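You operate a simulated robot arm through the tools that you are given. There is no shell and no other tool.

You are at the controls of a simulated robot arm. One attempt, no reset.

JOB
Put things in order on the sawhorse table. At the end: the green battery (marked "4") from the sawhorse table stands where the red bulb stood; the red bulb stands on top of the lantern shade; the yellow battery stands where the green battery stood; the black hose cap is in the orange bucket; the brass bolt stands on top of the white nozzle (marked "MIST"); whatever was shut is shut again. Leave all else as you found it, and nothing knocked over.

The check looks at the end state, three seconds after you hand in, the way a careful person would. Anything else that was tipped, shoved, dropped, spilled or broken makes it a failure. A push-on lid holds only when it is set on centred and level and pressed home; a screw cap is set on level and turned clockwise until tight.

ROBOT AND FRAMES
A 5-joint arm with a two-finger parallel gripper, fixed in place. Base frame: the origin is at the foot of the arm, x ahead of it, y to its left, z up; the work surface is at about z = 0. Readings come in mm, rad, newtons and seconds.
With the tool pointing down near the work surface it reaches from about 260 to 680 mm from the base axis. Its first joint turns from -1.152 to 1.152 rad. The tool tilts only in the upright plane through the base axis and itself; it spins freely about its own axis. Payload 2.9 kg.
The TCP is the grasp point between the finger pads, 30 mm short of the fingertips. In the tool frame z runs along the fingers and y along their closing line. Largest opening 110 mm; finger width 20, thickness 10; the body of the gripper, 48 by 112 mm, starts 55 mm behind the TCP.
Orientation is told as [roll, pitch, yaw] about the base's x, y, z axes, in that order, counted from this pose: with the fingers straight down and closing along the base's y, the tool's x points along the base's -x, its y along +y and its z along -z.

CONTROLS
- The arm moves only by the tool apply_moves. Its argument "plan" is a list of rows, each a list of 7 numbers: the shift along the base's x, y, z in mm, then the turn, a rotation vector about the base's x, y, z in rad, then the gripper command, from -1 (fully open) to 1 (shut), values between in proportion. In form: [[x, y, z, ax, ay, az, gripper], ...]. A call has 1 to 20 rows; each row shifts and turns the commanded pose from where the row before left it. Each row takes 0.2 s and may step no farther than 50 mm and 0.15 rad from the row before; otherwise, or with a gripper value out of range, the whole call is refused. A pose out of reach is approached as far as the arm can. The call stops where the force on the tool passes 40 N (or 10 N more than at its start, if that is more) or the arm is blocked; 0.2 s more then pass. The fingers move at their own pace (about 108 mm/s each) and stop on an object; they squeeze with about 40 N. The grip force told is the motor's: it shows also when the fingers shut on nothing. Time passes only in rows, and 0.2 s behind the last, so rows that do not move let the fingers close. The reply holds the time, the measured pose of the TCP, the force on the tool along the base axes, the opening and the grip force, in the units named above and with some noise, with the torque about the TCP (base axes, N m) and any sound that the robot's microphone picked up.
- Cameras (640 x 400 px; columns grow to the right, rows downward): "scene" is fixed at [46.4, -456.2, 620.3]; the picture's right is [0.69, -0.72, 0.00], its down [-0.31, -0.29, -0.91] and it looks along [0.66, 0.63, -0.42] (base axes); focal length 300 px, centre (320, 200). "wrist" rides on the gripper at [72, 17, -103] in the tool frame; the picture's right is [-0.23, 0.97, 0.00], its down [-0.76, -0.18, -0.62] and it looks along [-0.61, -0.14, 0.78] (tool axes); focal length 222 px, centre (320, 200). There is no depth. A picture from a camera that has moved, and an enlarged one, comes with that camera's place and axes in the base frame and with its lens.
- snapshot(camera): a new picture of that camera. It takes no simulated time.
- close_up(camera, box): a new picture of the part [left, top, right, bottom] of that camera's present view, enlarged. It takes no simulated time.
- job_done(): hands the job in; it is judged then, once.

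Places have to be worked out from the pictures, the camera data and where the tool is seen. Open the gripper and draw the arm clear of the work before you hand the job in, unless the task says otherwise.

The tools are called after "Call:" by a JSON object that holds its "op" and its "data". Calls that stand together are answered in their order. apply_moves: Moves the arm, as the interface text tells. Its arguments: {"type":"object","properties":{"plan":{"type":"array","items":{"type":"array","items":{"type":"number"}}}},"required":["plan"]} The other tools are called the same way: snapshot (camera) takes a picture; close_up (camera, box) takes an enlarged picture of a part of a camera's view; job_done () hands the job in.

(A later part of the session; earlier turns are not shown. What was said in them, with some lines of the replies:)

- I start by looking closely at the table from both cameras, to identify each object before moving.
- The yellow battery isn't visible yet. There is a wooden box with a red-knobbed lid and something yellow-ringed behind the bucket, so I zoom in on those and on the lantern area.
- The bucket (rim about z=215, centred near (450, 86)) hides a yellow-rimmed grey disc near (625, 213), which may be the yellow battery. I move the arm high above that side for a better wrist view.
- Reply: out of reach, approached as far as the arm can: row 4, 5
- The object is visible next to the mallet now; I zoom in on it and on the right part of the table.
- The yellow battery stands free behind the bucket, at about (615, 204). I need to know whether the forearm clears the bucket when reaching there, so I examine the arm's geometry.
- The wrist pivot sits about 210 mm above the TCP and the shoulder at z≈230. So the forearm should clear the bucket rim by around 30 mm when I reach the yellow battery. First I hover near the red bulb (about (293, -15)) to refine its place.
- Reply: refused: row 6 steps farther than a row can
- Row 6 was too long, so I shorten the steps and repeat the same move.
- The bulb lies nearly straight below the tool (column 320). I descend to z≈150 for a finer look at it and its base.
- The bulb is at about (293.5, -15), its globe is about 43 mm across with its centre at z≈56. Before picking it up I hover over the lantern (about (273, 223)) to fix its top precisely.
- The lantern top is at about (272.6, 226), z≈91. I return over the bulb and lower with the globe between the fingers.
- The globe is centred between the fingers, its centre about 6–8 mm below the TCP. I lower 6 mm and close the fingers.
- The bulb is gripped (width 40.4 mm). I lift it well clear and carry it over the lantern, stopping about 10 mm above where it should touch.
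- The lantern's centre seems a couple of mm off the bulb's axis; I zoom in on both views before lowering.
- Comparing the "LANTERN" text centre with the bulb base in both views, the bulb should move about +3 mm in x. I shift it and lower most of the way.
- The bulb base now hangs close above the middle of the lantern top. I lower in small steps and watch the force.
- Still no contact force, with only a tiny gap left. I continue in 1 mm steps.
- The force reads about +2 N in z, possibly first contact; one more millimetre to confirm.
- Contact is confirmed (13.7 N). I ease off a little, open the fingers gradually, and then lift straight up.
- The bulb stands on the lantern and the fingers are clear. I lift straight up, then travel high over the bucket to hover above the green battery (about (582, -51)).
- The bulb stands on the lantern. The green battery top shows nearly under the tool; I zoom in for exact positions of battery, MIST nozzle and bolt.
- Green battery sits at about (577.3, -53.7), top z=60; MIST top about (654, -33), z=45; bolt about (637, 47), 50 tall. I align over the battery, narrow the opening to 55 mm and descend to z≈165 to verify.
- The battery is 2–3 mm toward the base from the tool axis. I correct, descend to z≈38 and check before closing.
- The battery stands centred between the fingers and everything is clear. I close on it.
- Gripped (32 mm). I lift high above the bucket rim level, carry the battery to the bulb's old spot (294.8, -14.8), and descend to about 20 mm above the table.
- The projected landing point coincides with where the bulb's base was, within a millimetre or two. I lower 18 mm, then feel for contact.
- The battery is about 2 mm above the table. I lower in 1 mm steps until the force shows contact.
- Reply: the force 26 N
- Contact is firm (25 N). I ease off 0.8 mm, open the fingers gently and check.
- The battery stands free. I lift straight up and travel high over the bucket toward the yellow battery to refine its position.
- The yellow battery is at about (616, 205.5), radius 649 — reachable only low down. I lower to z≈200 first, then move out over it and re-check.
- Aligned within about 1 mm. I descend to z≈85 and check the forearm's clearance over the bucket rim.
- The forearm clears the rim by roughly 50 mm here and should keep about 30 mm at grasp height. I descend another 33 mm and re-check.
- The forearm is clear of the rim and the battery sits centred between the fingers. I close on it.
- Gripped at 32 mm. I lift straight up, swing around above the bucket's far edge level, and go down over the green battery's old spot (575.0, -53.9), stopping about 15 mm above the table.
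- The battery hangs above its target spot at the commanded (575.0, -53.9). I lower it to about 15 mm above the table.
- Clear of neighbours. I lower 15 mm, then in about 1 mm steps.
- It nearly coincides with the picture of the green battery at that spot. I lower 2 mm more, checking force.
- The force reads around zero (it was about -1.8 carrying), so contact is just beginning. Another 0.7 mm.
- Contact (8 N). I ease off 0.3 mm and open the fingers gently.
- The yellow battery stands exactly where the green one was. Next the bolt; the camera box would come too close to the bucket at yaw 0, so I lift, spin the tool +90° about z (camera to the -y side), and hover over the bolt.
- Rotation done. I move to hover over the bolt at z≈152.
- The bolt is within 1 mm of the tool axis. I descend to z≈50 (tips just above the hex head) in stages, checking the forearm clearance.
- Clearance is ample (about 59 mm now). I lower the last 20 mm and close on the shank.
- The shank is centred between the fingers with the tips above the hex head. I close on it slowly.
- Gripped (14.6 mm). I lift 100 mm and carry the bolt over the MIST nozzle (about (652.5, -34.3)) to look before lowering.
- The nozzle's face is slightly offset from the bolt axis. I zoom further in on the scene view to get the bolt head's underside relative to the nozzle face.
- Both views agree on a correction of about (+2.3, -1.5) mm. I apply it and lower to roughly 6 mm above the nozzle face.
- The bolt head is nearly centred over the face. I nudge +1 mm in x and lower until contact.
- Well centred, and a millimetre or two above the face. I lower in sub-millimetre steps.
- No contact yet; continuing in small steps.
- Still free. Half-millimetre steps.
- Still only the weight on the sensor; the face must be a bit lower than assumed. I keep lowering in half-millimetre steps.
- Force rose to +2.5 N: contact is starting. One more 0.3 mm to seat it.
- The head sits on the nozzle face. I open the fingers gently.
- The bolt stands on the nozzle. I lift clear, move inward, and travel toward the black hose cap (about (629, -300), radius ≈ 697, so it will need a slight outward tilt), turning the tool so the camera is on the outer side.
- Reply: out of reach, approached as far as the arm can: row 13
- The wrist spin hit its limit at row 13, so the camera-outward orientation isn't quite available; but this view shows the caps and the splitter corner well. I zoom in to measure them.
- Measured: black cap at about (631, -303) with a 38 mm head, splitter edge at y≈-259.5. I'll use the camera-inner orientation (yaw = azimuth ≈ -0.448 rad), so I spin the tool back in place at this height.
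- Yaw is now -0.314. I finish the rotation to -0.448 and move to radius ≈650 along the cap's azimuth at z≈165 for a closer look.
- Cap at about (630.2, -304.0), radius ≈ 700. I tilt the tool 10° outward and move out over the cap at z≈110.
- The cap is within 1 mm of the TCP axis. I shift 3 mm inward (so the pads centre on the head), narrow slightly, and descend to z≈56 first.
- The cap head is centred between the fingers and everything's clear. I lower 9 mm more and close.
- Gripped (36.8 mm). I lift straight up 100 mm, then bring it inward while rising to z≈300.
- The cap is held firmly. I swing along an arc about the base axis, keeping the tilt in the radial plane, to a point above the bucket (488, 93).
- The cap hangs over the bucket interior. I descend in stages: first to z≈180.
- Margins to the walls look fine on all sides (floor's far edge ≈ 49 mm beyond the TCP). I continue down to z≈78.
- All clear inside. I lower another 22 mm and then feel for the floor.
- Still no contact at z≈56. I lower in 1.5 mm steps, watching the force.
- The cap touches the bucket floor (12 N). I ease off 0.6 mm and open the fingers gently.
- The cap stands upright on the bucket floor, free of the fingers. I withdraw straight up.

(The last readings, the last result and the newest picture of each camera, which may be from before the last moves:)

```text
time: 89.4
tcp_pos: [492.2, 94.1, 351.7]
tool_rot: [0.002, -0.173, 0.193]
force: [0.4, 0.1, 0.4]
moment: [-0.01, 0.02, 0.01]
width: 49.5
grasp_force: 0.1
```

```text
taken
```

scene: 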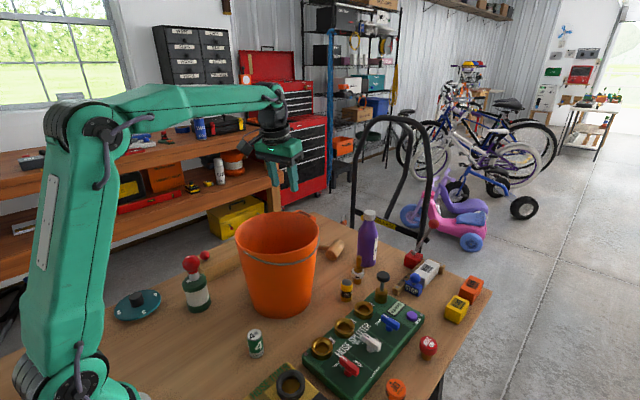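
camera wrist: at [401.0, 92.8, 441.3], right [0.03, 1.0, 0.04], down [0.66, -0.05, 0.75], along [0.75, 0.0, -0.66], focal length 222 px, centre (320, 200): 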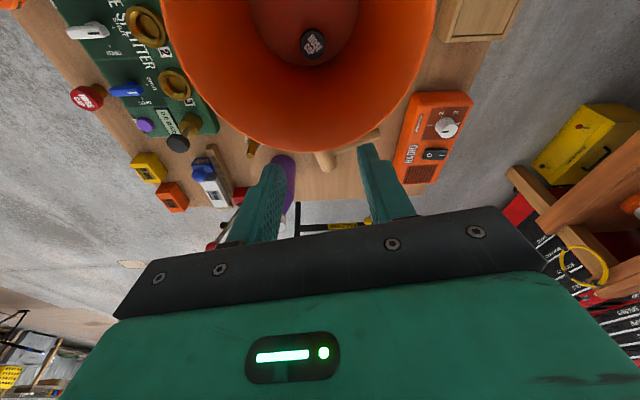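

The cap lies in the bucket, standing. I un-tilt the tool, return to a clear pose like the starting one, open the gripper, and inspect everything.

Call:
{"op": "apply_moves", "data": {"plan": [[0, 0, 0, -0.0164, 0.0857, 0, 0.1], [0, 0, 0, -0.0164, 0.0857, 0, 0.1], [-28.5, -1.5, 26, 0, 0, -0.096, 0.0], [-28.5, -1.5, 26, 0, 0, -0.096, -0.5], [-28.5, -1.5, 26, 0, 0, 0, -1], [-28.5, -1.5, 26, 0, 0, 0, -1], [0, 0, 0, 0, 0, 0, -1], [0, 0, 0, 0, 0, 0, -1]]}}

Call:
{"op": "snapshot", "data": {"camera": "scene"}}

Call:
{"op": "snapshot", "data": {"camera": "wrist"}}

Call:
{"op": "close_up", "data": {"camera": "scene", "box": [160, 230, 300, 370]}}

Call:
{"op": "close_up", "data": {"camera": "scene", "box": [320, 200, 500, 312]}}

Call:
{"op": "close_up", "data": {"camera": "wrist", "box": [240, 40, 420, 200]}}

```text
time: 91.2
tcp_pos: [377.5, 88.3, 457.5]
tool_rot: [0.002, 0.001, 0.0]
force: [1.0, 0.3, -0.2]
moment: [0.01, -0.03, 0.01]
width: 110.0
grasp_force: 0.0
```

```text
taken
```

scene: 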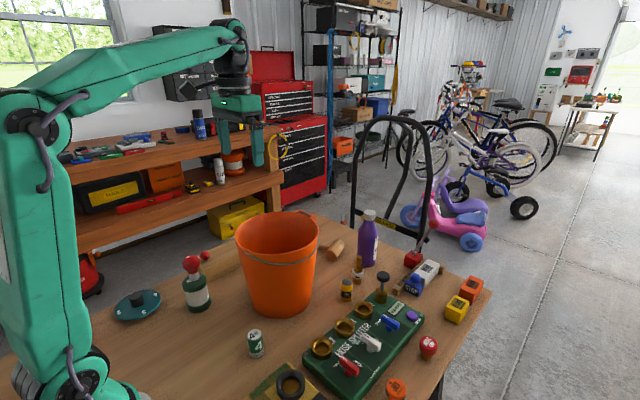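

```text
taken
camera wrist: at [305.1, 104.7, 560.4], right [0.23, 0.97, 0.0], down [0.76, -0.18, 0.62], along [0.61, -0.14, -0.78], focal length 222 px, centre (320, 200)
```

wrist: 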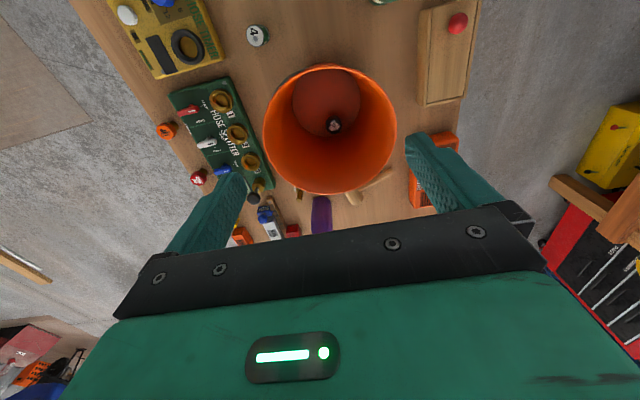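

```text
2.86 times, centred on (230, 300) of scene
camera zoom: at [46.3, -456.2, 620.3], right [0.69, -0.72, 0.0], down [-0.31, -0.29, -0.91], along [0.66, 0.63, -0.42], focal length 859 px, centre (577, -86)
```

zoom: 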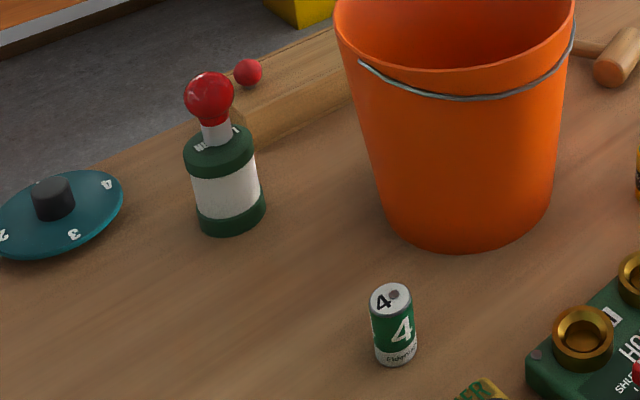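

```text
3.56 times, centred on (410, 256) of scene
camera zoom: at [46.3, -456.2, 620.3], right [0.69, -0.72, 0.0], down [-0.31, -0.29, -0.91], along [0.66, 0.63, -0.42], focal length 1068 px, centre (0, 1)
```

zoom: 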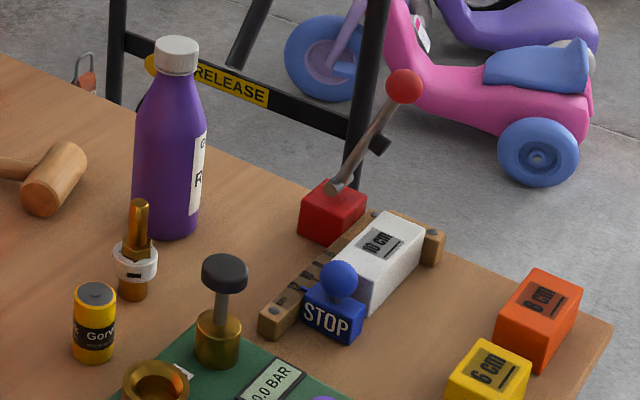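

```text
2.50 times, centred on (330, 120) of wrist
camera zoom: at [305.1, 104.7, 560.4], right [0.23, 0.97, 0.0], down [0.76, -0.18, 0.62], along [0.61, -0.14, -0.78], focal length 555 px, centre (295, 400)
```

zoom: 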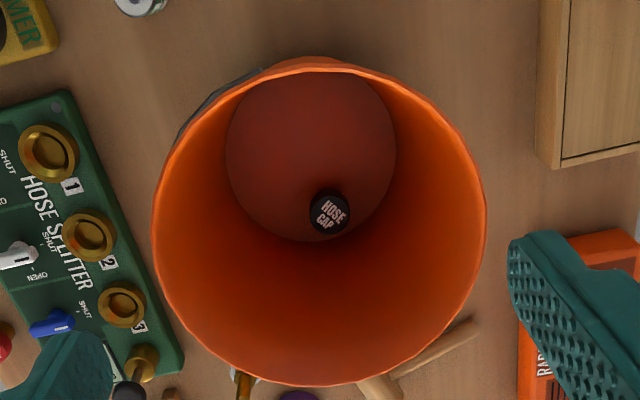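

All five goals check out in the pictures:
- The bulb stands on the lantern.
- The green "4" battery stands on the bulb's old spot.
- The yellow battery stands on the green one's old spot.
- The bolt stands on the MIST nozzle.
- The black cap stands inside the bucket.

Nothing was opened and everything else looks unchanged. The gripper is open and the arm is clear, so I hand in.

Call:
{"op": "job_done", "data": {}}

```text
The job is handed in.
```

I finished the job and handed it in. The final pictures showed everything in place:

- **Red bulb:** it stands upright on top of the lantern, close to the centre.
- **Green battery ("4"):** it stands where the bulb was, within about 2 mm by my measurements.
- **Yellow battery:** it was standing behind the bucket and now stands on the green battery's old spot.
- **Black hose cap:** it stands upright on the floor of the bucket.
- **Brass bolt:** it stands on its head on top of the MIST nozzle, which did not move visibly.

I never opened anything, so the wooden box with the red-knobbed lid is still shut. I saw no other object shifted or knocked over. I finished with the gripper open and the arm back near its starting position, clear of the table.
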